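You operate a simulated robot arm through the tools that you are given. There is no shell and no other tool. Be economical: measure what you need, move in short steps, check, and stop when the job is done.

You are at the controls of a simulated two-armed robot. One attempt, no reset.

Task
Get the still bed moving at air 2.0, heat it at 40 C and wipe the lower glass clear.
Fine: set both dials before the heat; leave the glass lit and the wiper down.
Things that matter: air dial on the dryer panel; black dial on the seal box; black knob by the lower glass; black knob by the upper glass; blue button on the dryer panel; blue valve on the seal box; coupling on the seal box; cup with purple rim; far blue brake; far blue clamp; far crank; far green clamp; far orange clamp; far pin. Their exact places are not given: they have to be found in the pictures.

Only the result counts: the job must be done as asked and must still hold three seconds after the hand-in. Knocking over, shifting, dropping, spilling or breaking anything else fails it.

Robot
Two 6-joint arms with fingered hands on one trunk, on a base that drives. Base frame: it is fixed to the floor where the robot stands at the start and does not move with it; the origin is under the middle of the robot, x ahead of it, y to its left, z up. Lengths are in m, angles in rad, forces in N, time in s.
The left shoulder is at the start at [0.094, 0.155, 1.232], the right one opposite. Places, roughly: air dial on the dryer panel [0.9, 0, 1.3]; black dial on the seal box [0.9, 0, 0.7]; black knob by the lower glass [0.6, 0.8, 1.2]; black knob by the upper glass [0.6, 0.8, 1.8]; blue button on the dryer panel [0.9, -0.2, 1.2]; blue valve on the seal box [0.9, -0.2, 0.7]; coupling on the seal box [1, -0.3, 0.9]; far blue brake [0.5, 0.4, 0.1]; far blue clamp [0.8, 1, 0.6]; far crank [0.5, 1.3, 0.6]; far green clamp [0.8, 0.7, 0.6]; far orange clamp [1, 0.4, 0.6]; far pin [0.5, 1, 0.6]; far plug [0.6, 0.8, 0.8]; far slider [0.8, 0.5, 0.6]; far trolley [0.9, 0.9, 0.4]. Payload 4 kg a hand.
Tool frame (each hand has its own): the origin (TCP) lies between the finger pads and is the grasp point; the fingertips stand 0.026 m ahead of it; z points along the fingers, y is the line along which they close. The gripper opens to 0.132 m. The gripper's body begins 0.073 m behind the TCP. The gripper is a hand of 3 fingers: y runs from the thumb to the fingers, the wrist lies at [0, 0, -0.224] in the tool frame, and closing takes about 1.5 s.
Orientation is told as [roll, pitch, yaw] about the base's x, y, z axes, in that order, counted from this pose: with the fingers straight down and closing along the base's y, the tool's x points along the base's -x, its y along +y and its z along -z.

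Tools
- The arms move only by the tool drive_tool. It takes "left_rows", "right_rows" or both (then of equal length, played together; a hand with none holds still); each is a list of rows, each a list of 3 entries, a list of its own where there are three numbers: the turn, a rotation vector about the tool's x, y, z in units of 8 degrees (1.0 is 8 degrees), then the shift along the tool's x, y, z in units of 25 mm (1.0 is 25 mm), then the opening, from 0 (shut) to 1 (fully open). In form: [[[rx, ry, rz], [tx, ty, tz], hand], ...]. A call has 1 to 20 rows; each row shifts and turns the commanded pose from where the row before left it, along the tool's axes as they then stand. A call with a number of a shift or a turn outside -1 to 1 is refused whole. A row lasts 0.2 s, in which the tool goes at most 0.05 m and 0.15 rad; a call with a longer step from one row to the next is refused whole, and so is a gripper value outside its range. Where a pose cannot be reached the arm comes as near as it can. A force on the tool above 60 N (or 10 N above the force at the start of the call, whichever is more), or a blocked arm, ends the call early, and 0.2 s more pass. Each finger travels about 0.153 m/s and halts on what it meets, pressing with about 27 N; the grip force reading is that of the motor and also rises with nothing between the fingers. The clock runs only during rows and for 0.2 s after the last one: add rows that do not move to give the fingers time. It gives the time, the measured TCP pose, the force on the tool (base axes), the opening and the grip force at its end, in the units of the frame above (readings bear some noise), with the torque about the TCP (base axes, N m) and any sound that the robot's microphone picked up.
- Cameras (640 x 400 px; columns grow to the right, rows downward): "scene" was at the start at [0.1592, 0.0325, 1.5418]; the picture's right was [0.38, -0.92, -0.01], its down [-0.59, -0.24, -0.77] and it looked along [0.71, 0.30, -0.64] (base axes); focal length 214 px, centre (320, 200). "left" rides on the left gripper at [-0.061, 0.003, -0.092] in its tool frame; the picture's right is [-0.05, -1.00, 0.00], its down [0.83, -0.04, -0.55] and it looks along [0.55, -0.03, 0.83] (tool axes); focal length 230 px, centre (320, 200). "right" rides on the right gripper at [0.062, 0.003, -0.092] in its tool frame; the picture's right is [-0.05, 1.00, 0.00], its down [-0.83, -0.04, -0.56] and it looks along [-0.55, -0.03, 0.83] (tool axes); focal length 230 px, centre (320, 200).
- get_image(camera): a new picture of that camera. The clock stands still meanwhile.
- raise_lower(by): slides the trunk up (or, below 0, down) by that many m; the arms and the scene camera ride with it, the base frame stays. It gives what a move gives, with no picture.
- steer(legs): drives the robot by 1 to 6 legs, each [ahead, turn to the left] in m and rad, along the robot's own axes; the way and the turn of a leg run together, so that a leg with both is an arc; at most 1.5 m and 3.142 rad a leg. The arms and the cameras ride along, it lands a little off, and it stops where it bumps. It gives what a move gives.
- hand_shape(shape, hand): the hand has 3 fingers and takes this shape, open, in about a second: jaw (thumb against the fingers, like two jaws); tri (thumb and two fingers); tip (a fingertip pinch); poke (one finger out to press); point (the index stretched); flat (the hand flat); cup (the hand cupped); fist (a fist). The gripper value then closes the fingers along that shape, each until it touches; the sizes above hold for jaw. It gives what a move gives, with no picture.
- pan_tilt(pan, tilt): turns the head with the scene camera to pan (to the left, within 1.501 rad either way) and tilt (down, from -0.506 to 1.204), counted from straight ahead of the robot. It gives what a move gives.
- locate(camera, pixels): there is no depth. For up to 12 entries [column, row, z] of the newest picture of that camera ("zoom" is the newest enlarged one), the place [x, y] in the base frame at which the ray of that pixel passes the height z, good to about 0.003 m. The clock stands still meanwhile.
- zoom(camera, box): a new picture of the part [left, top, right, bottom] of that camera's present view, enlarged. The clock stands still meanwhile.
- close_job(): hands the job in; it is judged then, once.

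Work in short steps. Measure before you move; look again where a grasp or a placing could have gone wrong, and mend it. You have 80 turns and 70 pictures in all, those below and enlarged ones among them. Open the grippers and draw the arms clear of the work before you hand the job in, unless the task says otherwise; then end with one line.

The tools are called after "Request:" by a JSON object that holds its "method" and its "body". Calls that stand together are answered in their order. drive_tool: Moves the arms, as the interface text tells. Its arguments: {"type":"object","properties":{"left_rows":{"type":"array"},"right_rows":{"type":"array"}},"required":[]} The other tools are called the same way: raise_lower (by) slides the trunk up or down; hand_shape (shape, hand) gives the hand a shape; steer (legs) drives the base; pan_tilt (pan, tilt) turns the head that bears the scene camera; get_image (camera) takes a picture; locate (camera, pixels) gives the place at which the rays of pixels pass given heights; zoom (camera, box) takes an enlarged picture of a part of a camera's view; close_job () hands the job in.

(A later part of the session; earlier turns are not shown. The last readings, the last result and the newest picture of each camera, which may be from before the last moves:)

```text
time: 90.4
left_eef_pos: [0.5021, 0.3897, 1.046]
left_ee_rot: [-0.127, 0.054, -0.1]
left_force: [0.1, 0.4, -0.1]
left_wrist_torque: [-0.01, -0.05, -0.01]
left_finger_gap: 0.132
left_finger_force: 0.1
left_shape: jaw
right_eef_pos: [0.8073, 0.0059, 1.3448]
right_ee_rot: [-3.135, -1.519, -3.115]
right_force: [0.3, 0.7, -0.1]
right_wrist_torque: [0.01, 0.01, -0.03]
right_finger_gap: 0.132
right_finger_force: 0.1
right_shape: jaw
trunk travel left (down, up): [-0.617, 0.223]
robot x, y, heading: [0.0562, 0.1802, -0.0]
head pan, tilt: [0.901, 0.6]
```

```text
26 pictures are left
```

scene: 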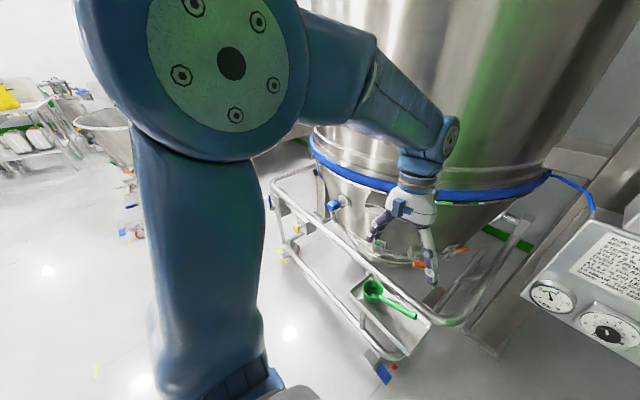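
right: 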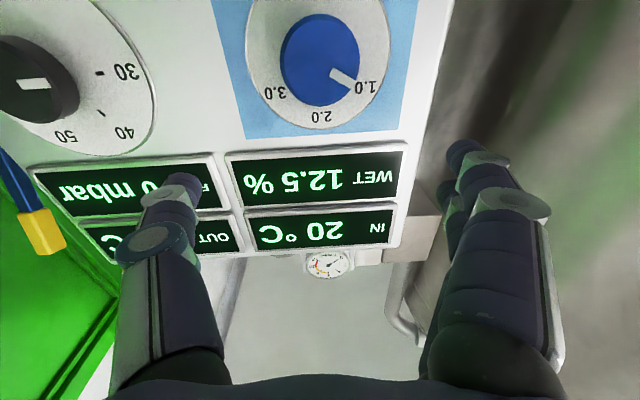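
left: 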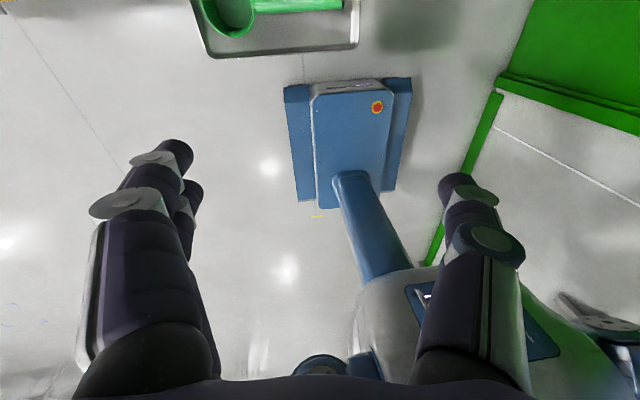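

Robot is at x 0.056, so the knob needs only about 0.81 m of reach. I level (0.05 up, 0.03 left), lower 4.8 cm, staying behind the knob.

Request:
{"method": "drive_tool", "body": {"right_rows": [[[0.12, 0.19, 0], [0.3, 0.04, 0], 1], [[0.12, 0.18, 0], [0.3, 0.04, 0], 1], [[0, 0, 0], [0.3, 0.04, 0], 1], [[0, 0, 0], [0.3, 0.04, 0], 1], [[0, 0, 0], [0.3, 0.04, 0], 1], [[0, 0, 0], [0.3, 0.04, 0], 1], [[0, 0, 0], [0.1, 0, 0], 1], [[0, 0, 0], [0, 0, 0], 1], [[0, 0, 0], [0, 0, 0], 1]]}}

Request:
{"method": "get_image", "body": {"camera": "right"}}

```text
time: 92.4
left_eef_pos: [0.4828, 0.3892, 1.0264]
left_ee_rot: [-0.134, 0.11, -0.102]
left_force: [0.5, -0.9, -1.0]
left_wrist_torque: [-0.02, -0.05, 0.01]
left_finger_gap: 0.132
left_finger_force: 0.1
left_shape: jaw
right_eef_pos: [0.7879, 0.0101, 1.3078]
right_ee_rot: [3.1, -1.555, -3.103]
right_force: [-0.2, -0.2, -0.2]
right_wrist_torque: [-0.03, 0.01, 0.02]
right_finger_gap: 0.1321
right_finger_force: 0.0
right_shape: jaw
trunk travel left (down, up): [-0.617, 0.223]
robot x, y, heading: [0.0574, 0.1807, -0.002]
head pan, tilt: [0.901, 0.6]
```

```text
25 pictures are left
```

right: 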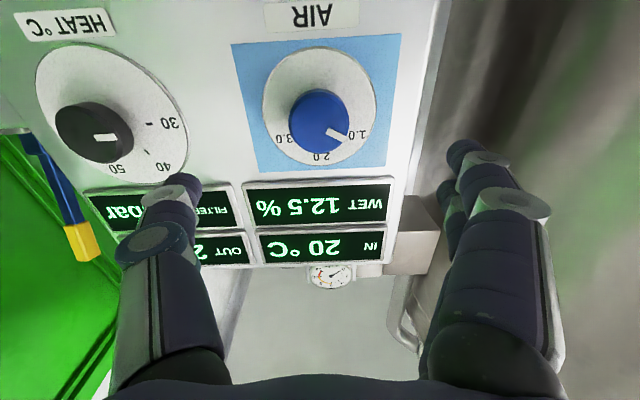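

Nearly aligned: (0.788,0.010,1.308), knob at (320,125). I advance 8 cm in small steps while lowering 1 cm, then hold.

Request:
{"method": "drive_tool", "body": {"right_rows": [[[0, 0.1, 0], [0.1, 0, 0.2], 1], [[0, 0, 0], [0.1, 0.02, 0.3], 1], [[0, 0, 0], [0.1, 0.02, 0.3], 1], [[0, 0, 0], [0.1, 0, 0.3], 1], [[0, 0, 0], [0, 0, 0.3], 1], [[0, 0, 0], [0, 0, 0.3], 1], [[0, 0, 0], [0, 0, 0.3], 1], [[0, 0, 0], [0, 0, 0.3], 1], [[0, 0, 0], [0, 0, 0.3], 1], [[0, 0, 0], [0, 0, 0.3], 1], [[0, 0, 0], [0, 0, 0.3], 1], [[0, 0, 0], [0, 0, 0], 1], [[0, 0, 0], [0, 0, 0], 1]]}}

Request:
{"method": "get_image", "body": {"camera": "right"}}

```text
time: 95.2
left_eef_pos: [0.483, 0.3891, 1.0273]
left_ee_rot: [-0.134, 0.112, -0.101]
left_force: [-1.2, 0.4, 0.1]
left_wrist_torque: [0.01, 0.0, 0.02]
left_finger_gap: 0.1321
left_finger_force: 0.1
left_shape: jaw
right_eef_pos: [0.8693, 0.0139, 1.299]
right_ee_rot: [2.879, -1.568, -2.879]
right_force: [-1.3, -1.2, 0.0]
right_wrist_torque: [-0.08, 0.02, 0.08]
right_finger_gap: 0.1323
right_finger_force: 0.1
right_shape: jaw
trunk travel left (down, up): [-0.617, 0.223]
robot x, y, heading: [0.0594, 0.1786, -0.001]
head pan, tilt: [0.901, 0.6]
```

```text
24 pictures are left
```

right: 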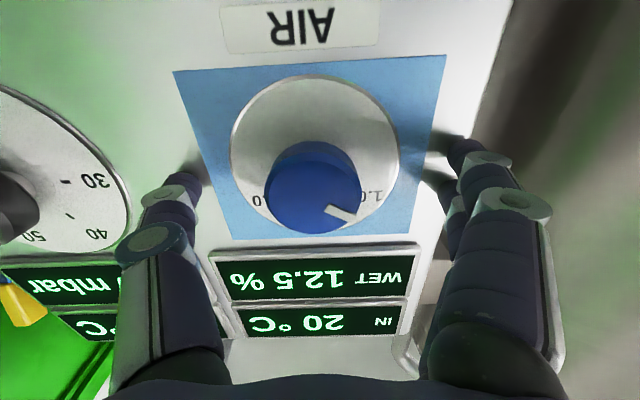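

Well placed: knob at (313,190), TCP (0.869,0.014,1.299). I close the fingers on it.

Request:
{"method": "drive_tool", "body": {"right_rows": [[[0, 0, 0], [0, 0, 0], 0.7], [[0, 0, 0], [0, 0, 0], 0.5], [[0, 0, 0], [0, 0, 0], 0.3], [[0, 0, 0], [0, 0, 0], 0.2], [[0, 0, 0], [0, 0, 0], 0.1], [[0, 0, 0], [0, 0, 0], 0.1], [[0, 0, 0], [0, 0, 0], 0.1]]}}

Request:
{"method": "get_image", "body": {"camera": "right"}}

```text
time: 96.8
left_eef_pos: [0.4824, 0.3882, 1.0297]
left_ee_rot: [-0.132, 0.109, -0.101]
left_force: [0.3, -1.0, 0.2]
left_wrist_torque: [-0.04, -0.05, -0.01]
left_finger_gap: 0.132
left_finger_force: 0.0
left_shape: jaw
right_eef_pos: [0.8684, 0.0112, 1.3019]
right_ee_rot: [2.634, -1.565, -2.635]
right_force: [0.6, -10.0, 9.7]
right_wrist_torque: [-0.1, -0.07, -0.45]
right_finger_gap: 0.0279
right_finger_force: 26.6
right_shape: jaw
trunk travel left (down, up): [-0.617, 0.223]
robot x, y, heading: [0.0556, 0.1805, -0.004]
head pan, tilt: [0.901, 0.6]
```

```text
23 pictures are left
```

right: 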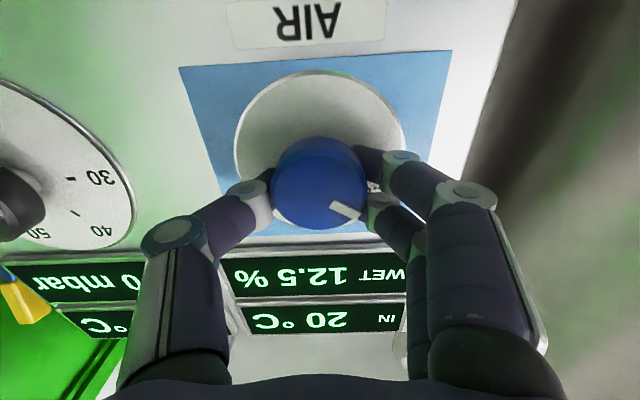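

Gripped (gap 0.028, 27 N). I turn the hand 60° clockwise (about tool +z) toward 2.0.

Request:
{"method": "drive_tool", "body": {"right_rows": [[[0, 0, 0.5], [0, 0, 0], 0.1], [[0, 0, 0.5], [0, 0, 0], 0.1], [[0, 0, 0.5], [0, 0, 0], 0.1], [[0, 0, 0.5], [0, 0, 0], 0.1], [[0, 0, 0.5], [0, 0, 0], 0.1], [[0, 0, 0.5], [0, 0, 0], 0.1], [[0, 0, 0.5], [0, 0, 0], 0.1], [[0, 0, 0.5], [0, 0, 0], 0.1], [[0, 0, 0.5], [0, 0, 0], 0.1], [[0, 0, 0.5], [0, 0, 0], 0.1], [[0, 0, 0.5], [0, 0, 0], 0.1], [[0, 0, 0.5], [0, 0, 0], 0.1], [[0, 0, 0.5], [0, 0, 0], 0.1], [[0, 0, 0.5], [0, 0, 0], 0.1], [[0, 0, 0], [0, 0, 0], 0.1]]}}

Request:
{"method": "get_image", "body": {"camera": "right"}}

```text
time: 100.0
left_eef_pos: [0.4821, 0.3829, 1.0285]
left_ee_rot: [-0.123, 0.111, -0.1]
left_force: [-0.3, -0.4, -0.4]
left_wrist_torque: [-0.03, 0.0, -0.01]
left_finger_gap: 0.1319
left_finger_force: 0.2
left_shape: jaw
right_eef_pos: [0.868, 0.0063, 1.2988]
right_ee_rot: [1.571, -0.585, -1.572]
right_force: [-7.3, -25.7, -1.9]
right_wrist_torque: [-0.25, 0.39, -0.57]
right_finger_gap: 0.0276
right_finger_force: 27.0
right_shape: jaw
trunk travel left (down, up): [-0.617, 0.223]
robot x, y, heading: [0.0582, 0.1784, -0.003]
head pan, tilt: [0.901, 0.6]
```

```text
22 pictures are left
```

right: 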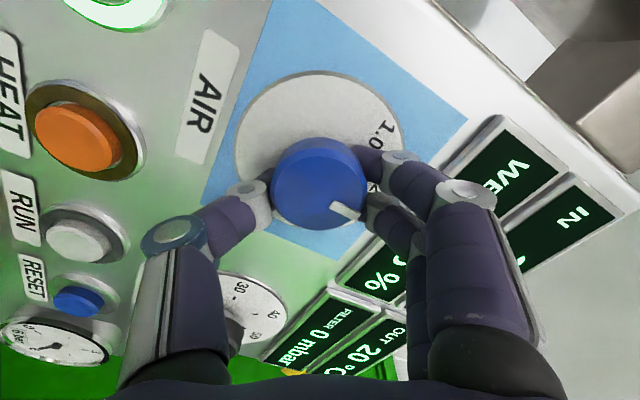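

The knob turned with the hand by 56°. I add 4° more, then release and look.

Request:
{"method": "drive_tool", "body": {"right_rows": [[[0, 0, 0.5], [0, 0, 0], 0.1], [[0, 0, 0], [0, 0, 0], 0.1], [[0, 0, 0], [0, 0, 0], 0.4], [[0, 0, 0], [0, 0, 0], 0.7], [[0, 0, 0], [0, 0, 0], 1], [[0, 0, 0], [0, 0, 0], 1], [[0, 0, 0], [0, 0, -0.4], 1], [[0, 0, 0], [0, 0, -0.5], 1], [[0, 0, 0], [0, 0, -0.5], 1], [[0, 0, 0], [0, 0, -0.5], 1], [[0, 0, 0], [0, 0, -0.5], 1], [[0, 0, 0], [0, 0, 0], 1]]}}

Request:
{"method": "get_image", "body": {"camera": "right"}}

```text
time: 102.6
left_eef_pos: [0.482, 0.3896, 1.0255]
left_ee_rot: [-0.134, 0.114, -0.099]
left_force: [-0.5, -0.1, -1.1]
left_wrist_torque: [0.01, -0.03, -0.03]
left_finger_gap: 0.1322
left_finger_force: 0.0
left_shape: jaw
right_eef_pos: [0.8097, 0.0142, 1.2982]
right_ee_rot: [1.574, -0.524, -1.573]
right_force: [0.8, 0.0, 0.7]
right_wrist_torque: [0.0, -0.03, 0.0]
right_finger_gap: 0.132
right_finger_force: 0.1
right_shape: jaw
trunk travel left (down, up): [-0.617, 0.223]
robot x, y, heading: [0.0544, 0.1734, -0.001]
head pan, tilt: [0.901, 0.6]
```

```text
21 pictures are left
```

right: 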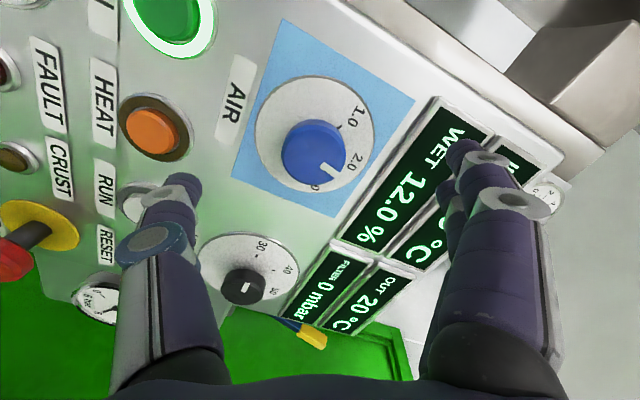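

The pointer may have passed 2.0 slightly. I enlarge the dial.

Request:
{"method": "zoom", "body": {"camera": "right", "box": [230, 60, 420, 220]}}

```text
2.50 times, centred on (325, 140) of right
```

zoom: 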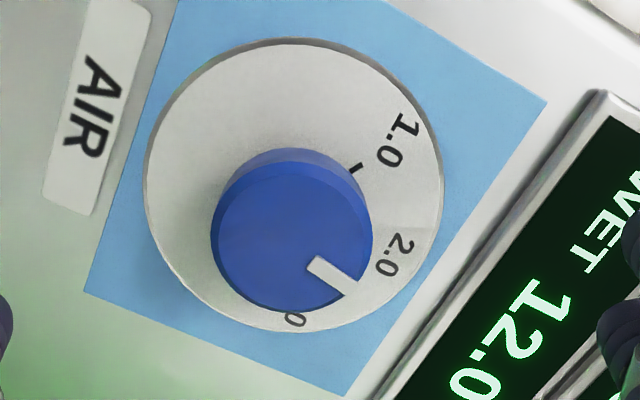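

Measured from the labels (1.0 at -17°, 2.0 at ~36°, 3.0 at 90° in this view) the pointer at ~40° is on 2.0 within a few degrees. Next I unroll the hand while shifting it right to the heat knob's axis.

Request:
{"method": "drive_tool", "body": {"right_rows": [[[0, 0, -0.42], [-0.328, -0.202, 0], 1], [[0, 0, -0.42], [-0.315, -0.221, 0], 1], [[0, 0, -0.42], [-0.302, -0.239, 0], 1], [[0, 0, -0.42], [-0.287, -0.256, 0], 1], [[0, 0, -0.42], [-0.272, -0.272, 0], 1], [[0, 0, -0.42], [-0.256, -0.287, 0], 1], [[0, 0, -0.42], [-0.239, -0.302, 0], 1], [[0, 0, -0.42], [-0.221, -0.315, 0], 1], [[0, 0, -0.42], [-0.202, -0.328, 0], 1], [[0, 0, -0.42], [-0.183, -0.339, 0], 1], [[0, 0, -0.42], [-0.163, -0.349, 0], 1], [[0, 0, -0.42], [-0.142, -0.358, 0], 1], [[0, 0, -0.42], [-0.121, -0.366, 0], 1], [[0, 0, -0.42], [-0.1, -0.372, 0], 1], [[0, 0, -0.42], [-0.078, -0.377, 0], 1], [[0, 0, -0.42], [-0.056, -0.381, 0], 1], [[0, 0, -0.42], [-0.034, -0.384, 0], 1], [[0, 0, -0.42], [-0.011, -0.385, 0], 1], [[0, 0, 0], [0, 0, 0], 1], [[0, 0, 0], [0, 0, 0], 1]]}}

Request:
{"method": "get_image", "body": {"camera": "right"}}

```text
time: 106.8
left_eef_pos: [0.482, 0.3902, 1.027]
left_ee_rot: [-0.133, 0.111, -0.101]
left_force: [-0.6, -0.6, -0.9]
left_wrist_torque: [0.01, 0.0, 0.02]
left_finger_gap: 0.132
left_finger_force: 0.0
left_shape: jaw
right_eef_pos: [0.8093, -0.1604, 1.2939]
right_ee_rot: [-1.83, -1.562, 1.831]
right_force: [0.3, 0.2, 0.7]
right_wrist_torque: [-0.01, -0.02, 0.02]
right_finger_gap: 0.1317
right_finger_force: 0.2
right_shape: jaw
trunk travel left (down, up): [-0.617, 0.223]
robot x, y, heading: [0.0544, 0.181, -0.008]
head pan, tilt: [0.901, 0.6]
```

```text
19 pictures are left
```

right: 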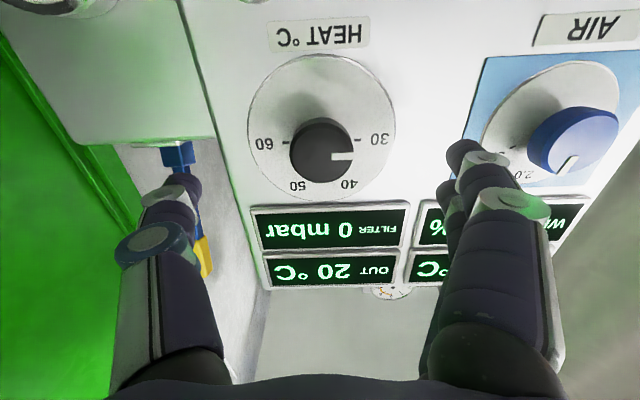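

Aligned at (0.809,-0.160,1.294). I advance 6 cm, close on the heat knob and hold.

Request:
{"method": "drive_tool", "body": {"right_rows": [[[0, 0, 0], [-0.04, 0, 0.2], 1], [[0, 0, 0], [-0.04, 0.02, 0.3], 1], [[0, 0, 0], [-0.04, 0, 0.3], 1], [[0, 0, 0], [0, 0, 0.3], 1], [[0, 0, 0], [0, 0, 0.3], 1], [[0, 0, 0], [0, 0, 0.3], 1], [[0, 0, 0], [0, 0, 0.3], 1], [[0, 0, 0], [0, 0, 0.3], 1], [[0, 0, 0], [0, 0, 0.06], 1], [[0, 0, 0], [0, 0, 0], 1], [[0, 0, 0], [0, 0, 0], 0.7], [[0, 0, 0], [0, 0, 0], 0.5], [[0, 0, 0], [0, 0, 0], 0.3], [[0, 0, 0], [0, 0, 0], 0.2], [[0, 0, 0], [0, 0, 0], 0.1], [[0, 0, 0], [0, 0, 0], 0.1], [[0, 0, 0], [0, 0, 0], 0.1]]}}

Request:
{"method": "get_image", "body": {"camera": "right"}}

```text
time: 110.4
left_eef_pos: [0.4815, 0.3908, 1.0282]
left_ee_rot: [-0.133, 0.11, -0.102]
left_force: [0.2, -0.5, -0.9]
left_wrist_torque: [0.0, -0.01, 0.0]
left_finger_gap: 0.1317
left_finger_force: 0.0
left_shape: jaw
right_eef_pos: [0.8688, -0.1617, 1.3023]
right_ee_rot: [-2.13, -1.561, 2.134]
right_force: [2.8, -2.4, 11.9]
right_wrist_torque: [0.02, -0.07, -0.2]
right_finger_gap: 0.0257
right_finger_force: 27.3
right_shape: jaw
trunk travel left (down, up): [-0.617, 0.223]
robot x, y, heading: [0.0579, 0.1823, -0.001]
head pan, tilt: [0.901, 0.6]
```

```text
18 pictures are left
```

right: 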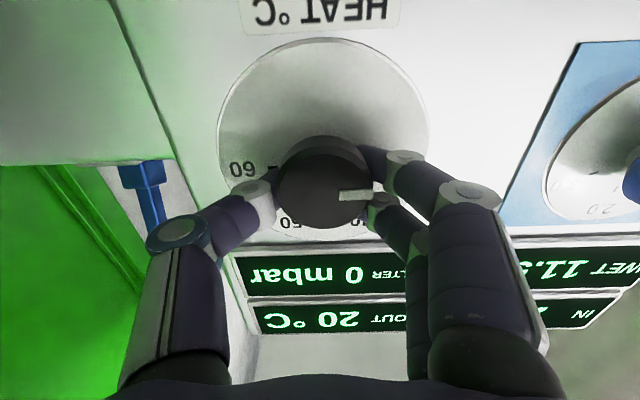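

Gripped well. I turn 60° clockwise toward 40, release and draw back 6 cm.

Request:
{"method": "drive_tool", "body": {"right_rows": [[[0, 0, 0.7], [0, 0, 0], 0.1], [[0, 0, 0.7], [0, 0, 0], 0.1], [[0, 0, 0.7], [0, 0, 0], 0.1], [[0, 0, 0.7], [0, 0, 0], 0.1], [[0, 0, 0.7], [0, 0, 0], 0.1], [[0, 0, 0.7], [0, 0, 0], 0.1], [[0, 0, 0.7], [0, 0, 0], 0.1], [[0, 0, 0.7], [0, 0, 0], 0.1], [[0, 0, 0.7], [0, 0, 0], 0.1], [[0, 0, 0.7], [0, 0, 0], 0.1], [[0, 0, 0.5], [0, 0, 0], 0.1], [[0, 0, 0], [0, 0, 0], 0.1], [[0, 0, 0], [0, 0, 0], 0.4], [[0, 0, 0], [0, 0, 0], 0.7], [[0, 0, 0], [0, 0, 0], 1], [[0, 0, 0], [0, 0, -0.4], 1], [[0, 0, 0], [0, 0, -0.7], 1], [[0, 0, 0], [0, 0, -0.7], 1], [[0, 0, 0], [0, 0, -0.7], 1], [[0, 0, 0], [0, 0, 0], 1]]}}

Request:
{"method": "pan_tilt", "body": {"pan": -0.2, "tilt": 0.35}}

Request:
{"method": "zoom", "body": {"camera": "right", "box": [120, 20, 440, 220]}}

Request:
{"method": "get_image", "body": {"camera": "scene"}}

```text
time: 114.6
left_eef_pos: [0.4826, 0.39, 1.0264]
left_ee_rot: [-0.134, 0.113, -0.099]
left_force: [-0.9, 0.0, -0.4]
left_wrist_torque: [0.01, -0.03, -0.01]
left_finger_gap: 0.1321
left_finger_force: 0.1
left_shape: jaw
right_eef_pos: [0.8062, -0.1598, 1.2976]
right_ee_rot: [1.574, -0.53, -1.572]
right_force: [-0.1, 1.2, 0.8]
right_wrist_torque: [-0.02, 0.0, 0.02]
right_finger_gap: 0.1321
right_finger_force: 0.0
right_shape: jaw
trunk travel left (down, up): [-0.617, 0.223]
robot x, y, heading: [0.0596, 0.1761, -0.003]
head pan, tilt: [0.901, 0.6]
```

```text
time: 116.0
left_eef_pos: [0.4835, 0.3889, 1.0258]
left_ee_rot: [-0.132, 0.11, -0.1]
left_force: [0.6, -0.3, 0.5]
left_wrist_torque: [0.01, 0.02, 0.0]
left_finger_gap: 0.132
left_finger_force: 0.1
left_shape: jaw
right_eef_pos: [0.8073, -0.1606, 1.297]
right_ee_rot: [1.572, -0.532, -1.57]
right_force: [-0.2, 0.3, -0.3]
right_wrist_torque: [-0.02, -0.03, 0.02]
right_finger_gap: 0.1321
right_finger_force: 0.0
right_shape: jaw
trunk travel left (down, up): [-0.617, 0.223]
robot x, y, heading: [0.0594, 0.1812, -0.004]
head pan, tilt: [-0.201, 0.351]
```

```text
2.00 times, centred on (280, 120) of right
```

zoom: 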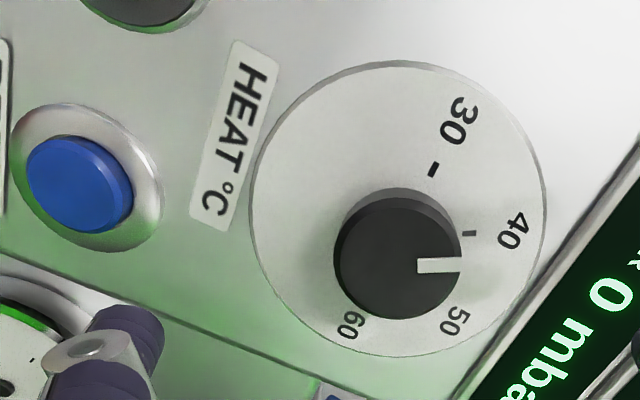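

```text
16 pictures are left
```

scene: 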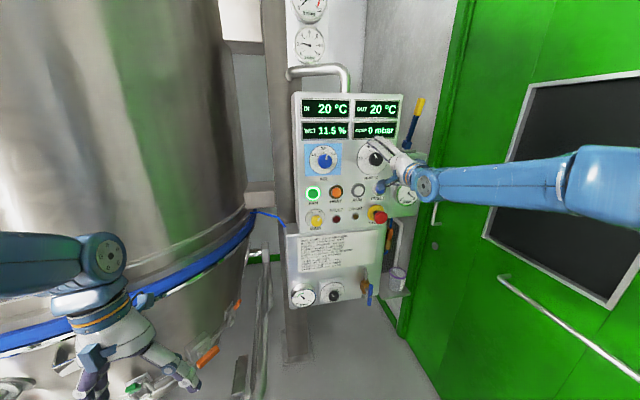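

The heat pointer looks near 40; I enlarge the frontal scene view to check both dials.

Request:
{"method": "zoom", "body": {"camera": "scene", "box": [296, 90, 416, 200]}}

```text
3.64 times, centred on (356, 145) of scene
```

zoom: 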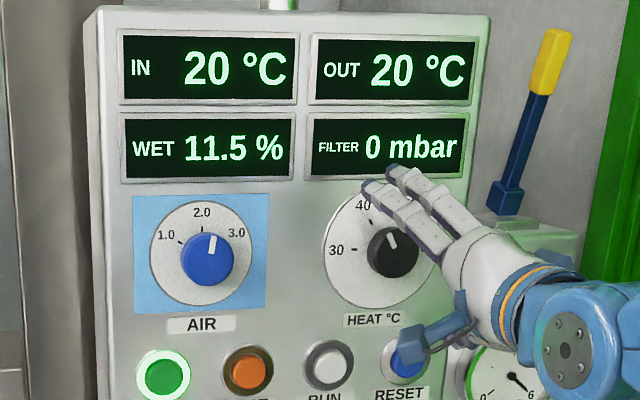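

The two views disagree by some degrees because the hand hides part of the dial. I back the hand off 6 cm and 8 cm down while unrolling it, then look at both dials unobstructed.

Request:
{"method": "drive_tool", "body": {"right_rows": [[[0, 0, -0.5], [0, 0, -0.5], 1], [[0, 0, -0.5], [0, 0, -0.5], 1], [[0, 0, -0.5], [0, 0, -0.5], 1], [[0, 0, -0.5], [0, 0, -0.5], 1], [[0, 0, -0.5], [0, 0, -0.4], 1], [[0, 0, -0.5], [0, 0, 0], 1], [[0, 0, -0.5], [0, 0, 0], 1], [[0, 0, -0.5], [0, 0, 0], 1], [[0, 0, -0.5], [0, 0, 0], 1], [[0, 0, -0.5], [0.3, 0, 0], 1], [[0, 0, -0.5], [0.4, 0, 0], 1], [[0, 0, -0.5], [0.5, 0, 0], 1], [[0, 0, -0.5], [0.6, 0, 0], 1], [[0, 0, -0.5], [0.6, 0, 0], 1], [[0, 0, -0.5], [0.6, 0, 0], 1], [[0, 0, 0], [0.6, 0.3, 0], 1], [[0, 0, 0], [0.5, 0.5, 0], 1], [[0, 0, 0], [0.3, 0.5, 0], 1], [[0, 0, 0], [0, 0, 0], 1]]}}

Request:
{"method": "zoom", "body": {"camera": "scene", "box": [300, 130, 410, 200]}}

Request:
{"method": "zoom", "body": {"camera": "right", "box": [140, 0, 560, 240]}}

```text
time: 120.0
left_eef_pos: [0.482, 0.3884, 1.0269]
left_ee_rot: [-0.132, 0.113, -0.101]
left_force: [0.0, -0.3, 0.0]
left_wrist_torque: [-0.01, 0.01, -0.01]
left_finger_gap: 0.1317
left_finger_force: 0.0
left_shape: jaw
right_eef_pos: [0.7431, -0.1115, 1.1876]
right_ee_rot: [-1.854, -1.562, 1.856]
right_force: [0.1, -0.2, 0.5]
right_wrist_torque: [0.0, 0.0, 0.03]
right_finger_gap: 0.1317
right_finger_force: 0.0
right_shape: jaw
trunk travel left (down, up): [-0.617, 0.223]
robot x, y, heading: [0.0564, 0.1774, 0.0]
head pan, tilt: [-0.201, 0.351]
```

```text
5.71 times, centred on (355, 165) of scene
```

zoom: 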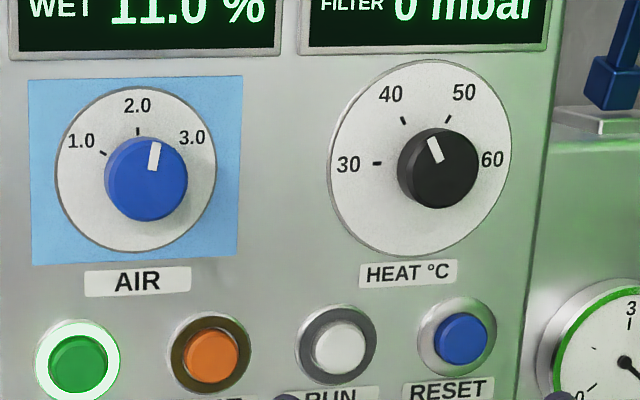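

```text
1.52 times, centred on (350, 120) of right
```

zoom: 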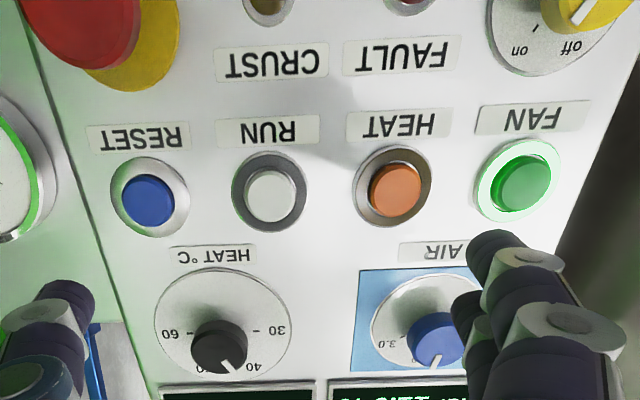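

Clear view: heat's pointer lies on 40 and air's within about 5° of 2.0 — both good. Now I find the HEAT button (396,188 in this zoom) for pressing.

Request:
{"method": "locate", "body": {"camera": "zoom", "pixels": [[397, 188, 1.18], [397, 188, 1.19], [397, 188, 1.2], [397, 188, 1.21]]}}

Request:
{"method": "locate", "body": {"camera": "scene", "pixels": [[336.5, 191.5, 1.18], [336.5, 191.5, 1.19], [336.5, 191.5, 1.2], [336.5, 191.5, 1.21]]}}

Request:
{"method": "hand_shape", "body": {"hand": "right", "shape": "poke"}}

Request:
{"method": "get_image", "body": {"camera": "right"}}

```text
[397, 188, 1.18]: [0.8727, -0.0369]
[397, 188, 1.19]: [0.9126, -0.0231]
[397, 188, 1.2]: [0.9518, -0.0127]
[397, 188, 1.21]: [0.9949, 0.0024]
```

```text
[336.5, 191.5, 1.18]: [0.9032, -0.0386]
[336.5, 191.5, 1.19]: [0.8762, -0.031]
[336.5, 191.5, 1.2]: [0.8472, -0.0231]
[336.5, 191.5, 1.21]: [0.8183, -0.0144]
```

```text
time: 120.9
left_eef_pos: [0.4828, 0.3901, 1.0271]
left_ee_rot: [-0.132, 0.112, -0.101]
left_force: [0.8, 0.8, 0.6]
left_wrist_torque: [0.0, 0.01, 0.03]
left_finger_gap: 0.1325
left_finger_force: 0.1
left_shape: jaw
right_eef_pos: [0.7455, -0.1118, 1.1864]
right_ee_rot: [-1.883, -1.563, 1.884]
right_force: [-0.3, 0.1, 0.2]
right_wrist_torque: [-0.01, 0.0, 0.03]
right_finger_gap: 0.0001
right_finger_force: 0.1
right_shape: poke
trunk travel left (down, up): [-0.617, 0.223]
robot x, y, heading: [0.059, 0.178, -0.003]
head pan, tilt: [-0.201, 0.351]
```

```text
12 pictures are left
```

right: 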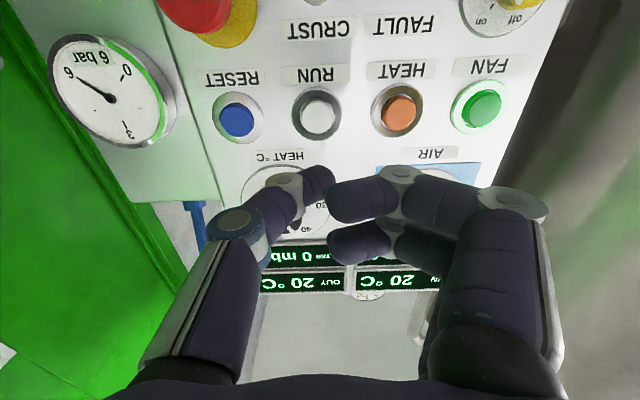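

The button front is at about (0.89,-0.033,1.184). The poke shape has its tips near the TCP; I line up sideways and approach to x ≈ 0.855.

Request:
{"method": "drive_tool", "body": {"right_rows": [[[0, 0, 0], [0, 0.4, 0], 1], [[0, 0, 0], [0.02, 0.5, 0], 1], [[0, 0, 0], [0.02, 0.5, 0], 1], [[0, 0, 0], [0.02, 0.5, 0], 1], [[0, 0, 0], [0.02, 0.5, 0], 1], [[0, 0, 0], [0.02, 0.5, 0], 1], [[0, 0, 0], [0, 0.26, 0.1], 1], [[0, 0, 0], [0, 0, 0.4], 1], [[0, 0, 0], [0, 0, 0.5], 1], [[0, 0, 0], [0, 0, 0.5], 1], [[0, 0, 0], [0, 0, 0.5], 1], [[0, 0, 0], [0, 0, 0.5], 1], [[0, 0, 0], [0, 0, 0.5], 1], [[0, 0, 0], [0, 0, 0.5], 1], [[0, 0, 0], [0, 0, 0.5], 1], [[0, 0, 0], [0, 0, 0.4], 1], [[0, 0, 0], [0, 0, 0], 1], [[0, 0, 0], [0, 0, 0], 1]]}}

Request:
{"method": "get_image", "body": {"camera": "right"}}

```text
time: 124.7
left_eef_pos: [0.4839, 0.3896, 1.0257]
left_ee_rot: [-0.132, 0.113, -0.101]
left_force: [-0.6, -0.3, 0.2]
left_wrist_torque: [0.02, -0.02, 0.02]
left_finger_gap: 0.1322
left_finger_force: 0.2
left_shape: jaw
right_eef_pos: [0.855, -0.0323, 1.1859]
right_ee_rot: [-1.898, -1.563, 1.897]
right_force: [-1.8, -0.1, 0.4]
right_wrist_torque: [-0.01, -0.04, 0.0]
right_finger_gap: 0.0
right_finger_force: 0.0
right_shape: poke
trunk travel left (down, up): [-0.617, 0.223]
robot x, y, heading: [0.0527, 0.1743, -0.006]
head pan, tilt: [-0.201, 0.351]
```

```text
11 pictures are left
```

right: 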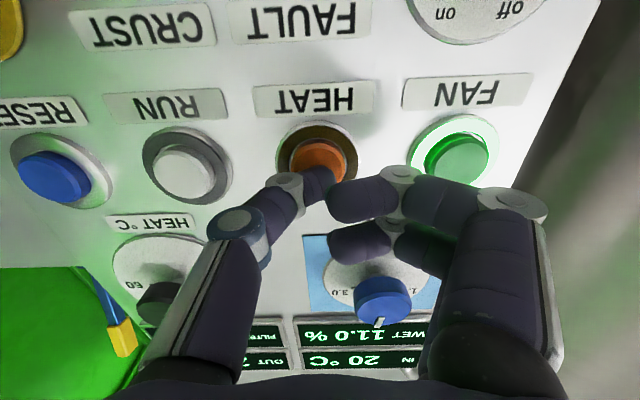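

The thumb tip at (322,180) stands right before the HEAT button at (317,160), light touch. I press forward up to 15 mm and back off.

Request:
{"method": "drive_tool", "body": {"right_rows": [[[0, 0, 0], [0, 0, 0.2], 1], [[0, 0, 0], [0, 0, 0.2], 1], [[0, 0, 0], [0, 0, 0.2], 1], [[0, 0, 0], [0, 0, 0], 1]]}}

```text
time: 125.7
left_eef_pos: [0.4891, 0.3878, 1.0419]
left_ee_rot: [-0.126, 0.08, -0.103]
left_force: [-0.7, -0.3, -0.2]
left_wrist_torque: [-0.02, 0.0, 0.01]
left_finger_gap: 0.1322
left_finger_force: 0.1
left_shape: jaw
right_eef_pos: [0.8628, -0.0361, 1.1907]
right_ee_rot: [-2.535, -1.562, 2.533]
right_force: [-35.7, -8.0, -6.0]
right_wrist_torque: [-0.09, 0.08, 0.07]
right_finger_gap: 0.0
right_finger_force: 0.0
right_shape: poke
trunk travel left (down, up): [-0.617, 0.223]
robot x, y, heading: [0.0562, 0.1808, -0.007]
head pan, tilt: [-0.201, 0.351]
heard: click
```

A click at 36 N. I back off and check the panel.

Request:
{"method": "drive_tool", "body": {"right_rows": [[[0, 0, 0], [0, 0, -0.3], 1], [[0, 0, 0], [0, 0, -0.5], 1], [[0, 0, 0], [0, 0, -0.6], 1], [[0, 0, 0], [0, 0, -0.8], 1], [[0, 0, 0], [0, 0, -0.8], 1], [[0, 0, 0], [0, 0, -0.8], 1], [[0, 0, 0], [0, 0, -0.8], 1], [[0, 0, 0], [0, 0, 0], 1]]}}

Request:
{"method": "zoom", "body": {"camera": "scene", "box": [285, 80, 425, 230]}}

```text
time: 127.5
left_eef_pos: [0.4824, 0.3894, 1.0252]
left_ee_rot: [-0.134, 0.114, -0.099]
left_force: [-0.1, -0.8, -0.8]
left_wrist_torque: [0.01, 0.03, -0.05]
left_finger_gap: 0.1321
left_finger_force: 0.0
left_shape: jaw
right_eef_pos: [0.7559, -0.0335, 1.185]
right_ee_rot: [-1.819, -1.562, 1.82]
right_force: [-1.0, 0.4, 0.7]
right_wrist_torque: [0.01, 0.03, -0.02]
right_finger_gap: 0.0004
right_finger_force: 0.0
right_shape: poke
trunk travel left (down, up): [-0.617, 0.223]
robot x, y, heading: [0.0569, 0.177, 0.0]
head pan, tilt: [-0.201, 0.351]
```

```text
2.67 times, centred on (355, 155) of scene
```

zoom: 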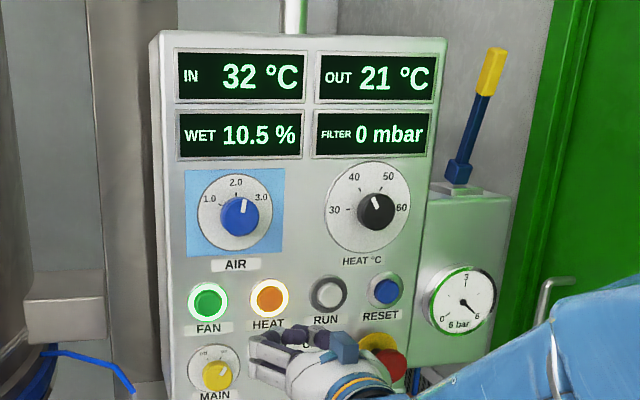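

HEAT is lit, IN climbs to 32 °C and the bed has begun moving. Now the lower glass: I turn the head to the tank's left side.

Request:
{"method": "pan_tilt", "body": {"pan": 0.95, "tilt": 0.25}}

Request:
{"method": "get_image", "body": {"camera": "scene"}}

```text
time: 128.8
left_eef_pos: [0.4836, 0.3891, 1.0271]
left_ee_rot: [-0.133, 0.112, -0.1]
left_force: [0.4, 0.1, 0.5]
left_wrist_torque: [0.01, 0.01, 0.02]
left_finger_gap: 0.1319
left_finger_force: 0.1
left_shape: jaw
right_eef_pos: [0.7554, -0.0336, 1.185]
right_ee_rot: [-1.875, -1.562, 1.871]
right_force: [-0.1, -0.4, 0.1]
right_wrist_torque: [0.01, 0.03, 0.02]
right_finger_gap: 0.0002
right_finger_force: 0.1
right_shape: poke
trunk travel left (down, up): [-0.617, 0.223]
robot x, y, heading: [0.0569, 0.1725, -0.004]
head pan, tilt: [0.949, 0.25]
```

```text
9 pictures are left
```

scene: 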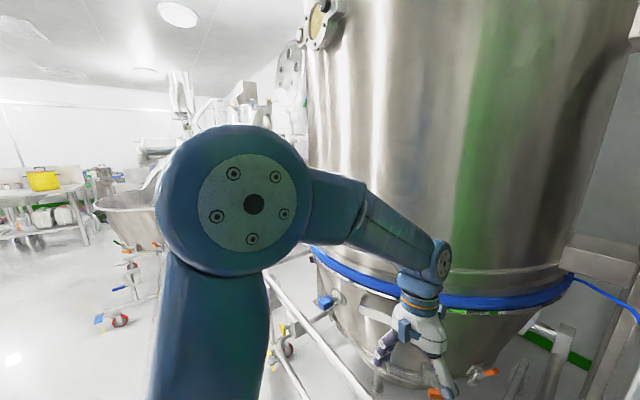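

The left elbow hides the lower glass, and the glass faces about -x at (0.6,0.8,1.2). I'll bring the right hand (whose posture works well) before it: first back the robot off 0.6 m.

Request:
{"method": "steer", "body": {"legs": [[-0.3, 0]]}}

Request:
{"method": "steer", "body": {"legs": [[-0.3, 0]]}}

Request:
{"method": "steer", "body": {"legs": [[0, 0.6]]}}

Request:
{"method": "steer", "body": {"legs": [[0, 0.6]]}}

```text
time: 130.9
left_eef_pos: [0.1947, 0.3894, 1.037]
left_ee_rot: [-0.132, 0.093, -0.105]
left_force: [0.1, -1.0, 0.2]
left_wrist_torque: [-0.04, 0.01, 0.0]
left_finger_gap: 0.1319
left_finger_force: 0.0
left_shape: jaw
right_eef_pos: [0.4546, -0.0333, 1.1862]
right_ee_rot: [-1.825, -1.563, 1.825]
right_force: [1.1, 0.8, 0.3]
right_wrist_torque: [0.02, 0.02, 0.0]
right_finger_gap: 0.0
right_finger_force: 0.1
right_shape: poke
trunk travel left (down, up): [-0.617, 0.223]
robot x, y, heading: [-0.2447, 0.1833, -0.013]
head pan, tilt: [0.949, 0.25]
```

```text
time: 132.9
left_eef_pos: [-0.1267, 0.3929, 1.0196]
left_ee_rot: [-0.137, 0.148, -0.101]
left_force: [-0.6, -1.3, 0.8]
left_wrist_torque: [0.04, 0.01, 0.01]
left_finger_gap: 0.1321
left_finger_force: 0.2
left_shape: jaw
right_eef_pos: [0.1364, -0.0285, 1.1969]
right_ee_rot: [-2.748, -1.548, 2.747]
right_force: [-0.1, 0.3, 0.6]
right_wrist_torque: [0.01, 0.01, -0.01]
right_finger_gap: 0.0
right_finger_force: 0.1
right_shape: poke
trunk travel left (down, up): [-0.617, 0.223]
robot x, y, heading: [-0.5381, 0.1815, -0.005]
head pan, tilt: [0.949, 0.25]
```

```text
time: 135.1
left_eef_pos: [-0.3269, 0.5823, 1.0143]
left_ee_rot: [-0.141, 0.179, 0.492]
left_force: [-1.0, -0.7, -0.7]
left_wrist_torque: [-0.02, -0.02, 0.04]
left_finger_gap: 0.1322
left_finger_force: 0.1
left_shape: jaw
right_eef_pos: [0.1192, 0.3754, 1.2083]
right_ee_rot: [-2.928, -1.529, -2.758]
right_force: [0.5, 0.6, -0.2]
right_wrist_torque: [-0.03, 0.01, 0.01]
right_finger_gap: 0.0
right_finger_force: 0.0
right_shape: poke
trunk travel left (down, up): [-0.617, 0.223]
robot x, y, heading: [-0.5417, 0.1784, 0.59]
head pan, tilt: [0.949, 0.25]
```

```text
time: 137.2
left_eef_pos: [-0.59, 0.621, 1.0072]
left_ee_rot: [-0.144, 0.212, 1.073]
left_force: [0.3, 0.5, -0.6]
left_wrist_torque: [-0.02, -0.04, 0.0]
left_finger_gap: 0.132
left_finger_force: 0.0
left_shape: jaw
right_eef_pos: [-0.104, 0.6944, 1.2029]
right_ee_rot: [-2.902, -1.535, -2.198]
right_force: [-0.8, 0.2, -0.2]
right_wrist_torque: [0.01, 0.01, -0.01]
right_finger_gap: 0.0
right_finger_force: 0.0
right_shape: poke
trunk travel left (down, up): [-0.617, 0.223]
robot x, y, heading: [-0.5333, 0.1736, 1.175]
head pan, tilt: [0.949, 0.25]
```

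Smooth so far. I drive 0.8 m along this heading and turn back to face the glass; the hand's sweep stays at x < 0.49, short of the tank.

Request:
{"method": "steer", "body": {"legs": [[0.4, 0]]}}

Request:
{"method": "steer", "body": {"legs": [[0.4, 0]]}}

Request:
{"method": "steer", "body": {"legs": [[0, -0.6]]}}

Request:
{"method": "steer", "body": {"legs": [[0, -0.57]]}}

Request:
{"method": "pan_tilt", "body": {"pan": -0.2, "tilt": 0.15}}

Request:
{"method": "get_image", "body": {"camera": "scene"}}

```text
time: 139.6
left_eef_pos: [-0.4535, 0.9627, 0.9939]
left_ee_rot: [-0.153, 0.264, 1.08]
left_force: [-0.5, 0.3, -0.7]
left_wrist_torque: [-0.03, 0.0, -0.01]
left_finger_gap: 0.132
left_finger_force: 0.0
left_shape: jaw
right_eef_pos: [0.0354, 1.051, 1.1758]
right_ee_rot: [-0.437, -1.551, 1.626]
right_force: [-0.4, 0.1, 0.7]
right_wrist_torque: [-0.02, 0.01, -0.03]
right_finger_gap: 0.0001
right_finger_force: 0.1
right_shape: poke
trunk travel left (down, up): [-0.617, 0.223]
robot x, y, heading: [-0.3853, 0.5373, 1.186]
head pan, tilt: [0.949, 0.25]
```

```text
time: 142.1
left_eef_pos: [-0.3131, 1.3086, 0.9802]
left_ee_rot: [-0.158, 0.319, 1.077]
left_force: [-0.2, -0.4, 0.0]
left_wrist_torque: [-0.02, 0.0, 0.0]
left_finger_gap: 0.1318
left_finger_force: 0.0
left_shape: jaw
right_eef_pos: [0.1789, 1.4052, 1.1495]
right_ee_rot: [-0.119, -1.5, 1.307]
right_force: [-0.2, -0.9, 0.5]
right_wrist_torque: [0.01, -0.04, -0.01]
right_finger_gap: 0.0
right_finger_force: 0.1
right_shape: poke
trunk travel left (down, up): [-0.617, 0.223]
robot x, y, heading: [-0.2401, 0.9094, 1.19]
head pan, tilt: [0.949, 0.25]
```

```text
time: 144.3
left_eef_pos: [-0.0808, 1.2733, 0.9745]
left_ee_rot: [-0.16, 0.347, 0.463]
left_force: [-0.5, -0.3, 0.8]
left_wrist_torque: [0.04, 0.0, 0.0]
left_finger_gap: 0.1319
left_finger_force: 0.0
left_shape: jaw
right_eef_pos: [0.3792, 1.07, 1.141]
right_ee_rot: [-0.128, -1.511, 0.714]
right_force: [0.2, -0.2, 0.5]
right_wrist_torque: [0.02, 0.02, 0.0]
right_finger_gap: 0.0
right_finger_force: 0.0
right_shape: poke
trunk travel left (down, up): [-0.617, 0.223]
robot x, y, heading: [-0.2405, 0.9139, 0.58]
head pan, tilt: [0.949, 0.25]
```

```text
time: 146.4
left_eef_pos: [0.0752, 1.128, 0.9694]
left_ee_rot: [-0.166, 0.374, -0.111]
left_force: [-0.6, -0.7, -0.4]
left_wrist_torque: [0.0, 0.0, 0.0]
left_finger_gap: 0.1321
left_finger_force: 0.0
left_shape: jaw
right_eef_pos: [0.3526, 0.7084, 1.1325]
right_ee_rot: [-0.141, -1.518, 0.156]
right_force: [-0.1, -0.2, 0.7]
right_wrist_torque: [0.02, 0.03, 0.02]
right_finger_gap: 0.0001
right_finger_force: 0.0
right_shape: poke
trunk travel left (down, up): [-0.617, 0.223]
robot x, y, heading: [-0.2371, 0.9149, 0.009]
head pan, tilt: [0.949, 0.25]
```

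```text
time: 147.8
left_eef_pos: [0.0506, 1.1276, 0.9583]
left_ee_rot: [-0.171, 0.424, -0.113]
left_force: [0.4, 1.0, 0.2]
left_wrist_torque: [0.0, 0.02, 0.04]
left_finger_gap: 0.1319
left_finger_force: 0.0
left_shape: jaw
right_eef_pos: [0.3356, 0.7071, 1.11]
right_ee_rot: [-0.069, -1.469, 0.082]
right_force: [0.2, 0.3, 0.6]
right_wrist_torque: [-0.02, -0.03, -0.02]
right_finger_gap: 0.0
right_finger_force: 0.0
right_shape: poke
trunk travel left (down, up): [-0.617, 0.223]
robot x, y, heading: [-0.2397, 0.9126, 0.009]
head pan, tilt: [-0.201, 0.15]
```

```text
8 pictures are left
```

scene: 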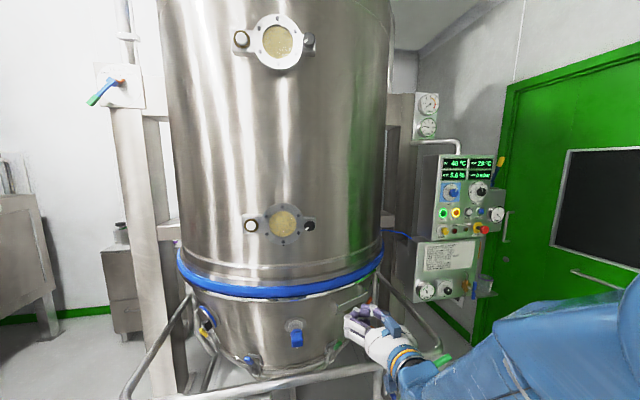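

Robot is well placed. IN shows 40 °C; WET is falling, so I must be quick. I enlarge the lower glass at (285,222) and the panel.

Request:
{"method": "zoom", "body": {"camera": "scene", "box": [230, 190, 330, 252]}}

Request:
{"method": "locate", "body": {"camera": "scene", "pixels": [[249, 225, 1.15], [249, 225, 1.2], [309, 224, 1.15], [309, 224, 1.2], [285, 224, 1.15], [285, 224, 1.2]]}}

Request:
{"method": "zoom", "body": {"camera": "scene", "box": [430, 148, 510, 198]}}

```text
6.40 times, centred on (280, 221) of scene
```

zoom: 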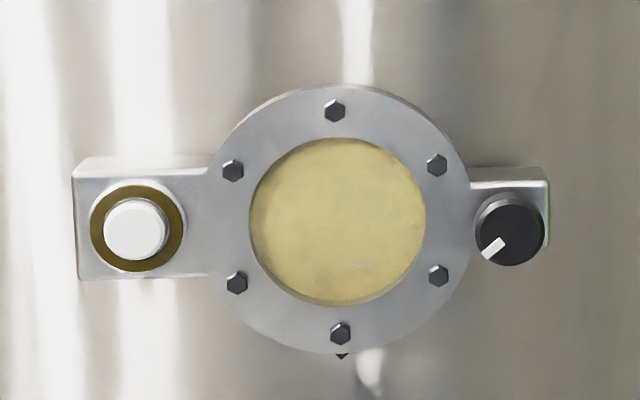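

```text
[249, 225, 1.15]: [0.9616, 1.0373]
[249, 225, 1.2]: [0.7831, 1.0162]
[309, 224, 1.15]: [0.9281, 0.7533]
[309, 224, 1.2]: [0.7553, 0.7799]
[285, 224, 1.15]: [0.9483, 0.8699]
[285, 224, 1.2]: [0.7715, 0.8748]
```

```text
8.00 times, centred on (470, 173) of scene
```

zoom: 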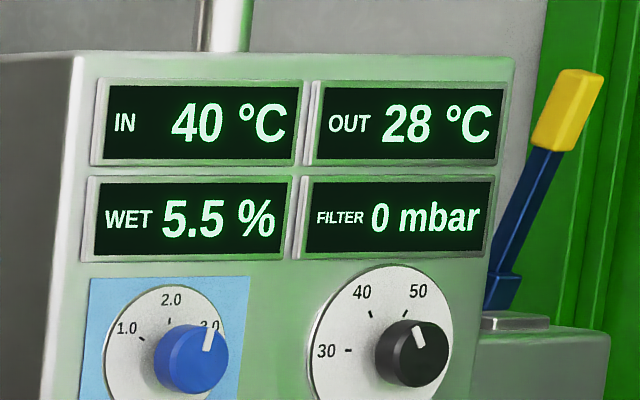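

The lamp is the white button left of the glass (unlit) and the wiper is the black knob at right, pointer at lower-left. In robot terms the button suits the right hand best with the robot turned 0.25 left; I turn, level and raise the hand toward it, then take its picture.

Request:
{"method": "steer", "body": {"legs": [[0, 0.25]]}}

Request:
{"method": "drive_tool", "body": {"right_rows": [[[0, -0.25, 0], [-0.386, 0.21, 0.3], 1], [[0, -0.25, 0], [-0.386, 0.21, 0.3], 1], [[0, -0.25, 0], [-0.386, 0.21, 0.3], 1], [[0, 0, 0], [-0.386, 0.21, 0.3], 1], [[0, 0, 0], [-0.386, 0.21, 0.3], 1], [[0, 0, 0], [-0.386, 0.21, 0.3], 1], [[0, 0, 0], [-0.386, 0.21, 0.3], 1], [[0, 0, 0], [-0.386, 0.21, 0.3], 1], [[0, 0, 0], [-0.386, 0.21, 0.3], 1], [[0, 0, 0], [-0.386, 0.21, 0.3], 1], [[0, 0, 0], [-0.386, 0.21, 0.3], 1], [[0, 0, 0], [-0.386, 0.21, 0.3], 1], [[0, 0, 0], [-0.386, 0.21, 0.3], 1], [[0, 0, 0], [-0.386, 0.21, 0.3], 1], [[0, 0, 0], [0, 0, 0], 1], [[0, 0, 0], [0, 0, 0], 1]]}}

Request:
{"method": "get_image", "body": {"camera": "right"}}

```text
time: 149.1
left_eef_pos: [0.0012, 1.1943, 0.9625]
left_ee_rot: [-0.169, 0.398, 0.134]
left_force: [-0.1, -0.8, -0.2]
left_wrist_torque: [-0.03, -0.02, 0.02]
left_finger_gap: 0.1318
left_finger_force: 0.0
left_shape: jaw
right_eef_pos: [0.372, 0.8558, 1.1243]
right_ee_rot: [-0.173, -1.53, 0.436]
right_force: [0.6, -0.2, -0.6]
right_wrist_torque: [0.03, -0.01, 0.04]
right_finger_gap: 0.0
right_finger_force: 0.1
right_shape: poke
trunk travel left (down, up): [-0.617, 0.223]
robot x, y, heading: [-0.2398, 0.9138, 0.257]
head pan, tilt: [-0.201, 0.15]
```

```text
time: 152.7
left_eef_pos: [-0.0499, 1.1797, 0.9458]
left_ee_rot: [-0.184, 0.501, 0.127]
left_force: [-0.3, 0.4, 0.5]
left_wrist_torque: [-0.01, 0.0, 0.01]
left_finger_gap: 0.132
left_finger_force: 0.1
left_shape: jaw
right_eef_pos: [0.4474, 0.9114, 1.2177]
right_ee_rot: [1.488, -1.445, -1.255]
right_force: [0.4, 0.2, -0.5]
right_wrist_torque: [0.0, 0.02, 0.0]
right_finger_gap: 0.0
right_finger_force: 0.0
right_shape: poke
right hand out of reach, approached as far as the arm can: row 1, 5, 6, 8, 11
trunk travel left (down, up): [-0.617, 0.223]
robot x, y, heading: [-0.2403, 0.9172, 0.256]
head pan, tilt: [-0.201, 0.15]
stopped in row 16 (right hand): the arm was blocked; the commanded pose is now the measured one
```

```text
5 pictures are left
```

right: 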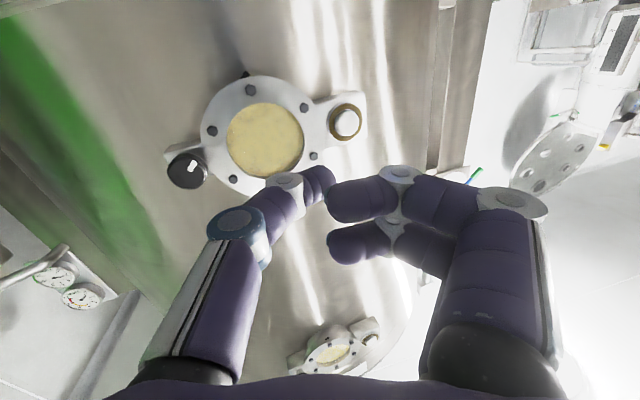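

The lamp button is at (345,122) and the wiper knob at (187,170) in this view; hand at (0.447,0.911,1.218). I get the rays to fix their depth against the scene rays.

Request:
{"method": "locate", "body": {"camera": "right", "pixels": [[346, 122, 1.22], [346, 122, 1.24], [346, 122, 1.26], [187, 171, 1.22], [187, 171, 1.24], [187, 171, 1.26], [265, 140, 1.24]]}}

```text
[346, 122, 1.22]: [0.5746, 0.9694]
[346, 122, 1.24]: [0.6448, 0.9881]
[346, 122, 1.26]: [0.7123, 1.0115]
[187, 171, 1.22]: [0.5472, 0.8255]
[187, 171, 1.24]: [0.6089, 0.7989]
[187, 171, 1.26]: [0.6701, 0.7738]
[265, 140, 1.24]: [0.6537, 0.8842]
```

Button front ≈ (0.642,0.992,1.240), knob front ≈ (0.613,0.800,1.241). I move the poke hand to about 2 cm short of the button.

Request:
{"method": "drive_tool", "body": {"right_rows": [[[0, 0, 0], [-0.06, 0.1, 0.2], 1], [[0, 0, 0], [-0.06, 0.1, 0.4], 1], [[0, 0, 0], [-0.06, 0.1, 0.4], 1], [[0, 0, 0], [-0.06, 0.1, 0.4], 1], [[0, 0, 0], [-0.06, 0.1, 0.4], 1], [[0, 0, 0], [-0.06, 0.1, 0.4], 1], [[0, 0, 0], [-0.06, 0.1, 0.4], 1], [[0, 0, 0], [-0.06, 0.1, 0.4], 1], [[0, 0, 0], [-0.06, 0.1, 0.4], 1], [[0, 0, 0], [-0.06, 0.1, 0.4], 1], [[0, 0, 0], [-0.06, 0.1, 0.4], 1], [[0, 0, 0], [-0.06, 0.1, 0.4], 1], [[0, 0, 0], [-0.06, 0.1, 0.4], 1], [[0, 0, 0], [0, 0.1, 0.4], 1], [[0, 0, 0], [0, 0, 0.4], 1], [[0, 0, 0], [0, 0, 0.4], 1], [[0, 0, 0], [0, 0, 0], 1]]}}

```text
time: 156.3
left_eef_pos: [-0.0496, 1.1815, 0.9465]
left_ee_rot: [-0.184, 0.499, 0.126]
left_force: [-0.9, -0.1, -0.4]
left_wrist_torque: [0.0, 0.01, 0.0]
left_finger_gap: 0.1322
left_finger_force: 0.0
left_shape: jaw
right_eef_pos: [0.5779, 0.9846, 1.2902]
right_ee_rot: [2.177, -1.452, -1.934]
right_force: [0.7, -0.4, 0.2]
right_wrist_torque: [0.0, 0.02, 0.02]
right_finger_gap: 0.0
right_finger_force: 0.1
right_shape: poke
right hand out of reach, approached as far as the arm can: row 1, 2
trunk travel left (down, up): [-0.617, 0.223]
robot x, y, heading: [-0.2408, 0.917, 0.257]
head pan, tilt: [-0.201, 0.15]
```

It arrived 5 cm high: (0.578,0.985,1.290), tilted up 0.07. I lower and level it before pressing.

Request:
{"method": "drive_tool", "body": {"right_rows": [[[0, 0.16, 0], [0.3, -0.04, 0], 1], [[0, 0.16, 0], [0.3, -0.04, 0], 1], [[0, 0.16, 0], [0.3, -0.04, 0], 1], [[0, 0, 0], [0.3, -0.04, 0], 1], [[0, 0, 0], [0.3, -0.04, 0], 1], [[0, 0, 0], [0.3, -0.04, 0.05], 1], [[0, 0, 0], [0.2, 0, 0.05], 1], [[0, 0, 0], [0, 0, 0], 1], [[0, 0, 0], [0, 0, 0], 1]]}}

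Request:
{"method": "get_image", "body": {"camera": "right"}}

```text
time: 158.3
left_eef_pos: [-0.0489, 1.1822, 0.9464]
left_ee_rot: [-0.184, 0.5, 0.124]
left_force: [0.4, 0.4, -1.3]
left_wrist_torque: [-0.01, 0.0, 0.0]
left_finger_gap: 0.1317
left_finger_force: 0.0
left_shape: jaw
right_eef_pos: [0.5811, 0.9835, 1.2388]
right_ee_rot: [1.576, -1.473, -1.331]
right_force: [0.1, -0.5, 0.4]
right_wrist_torque: [-0.04, 0.01, 0.01]
right_finger_gap: 0.0
right_finger_force: 0.0
right_shape: poke
trunk travel left (down, up): [-0.617, 0.223]
robot x, y, heading: [-0.2376, 0.9155, 0.259]
head pan, tilt: [-0.201, 0.15]
```

```text
4 pictures are left
```

right: 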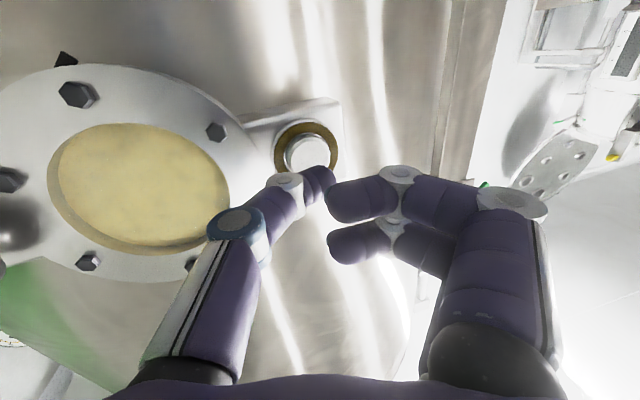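

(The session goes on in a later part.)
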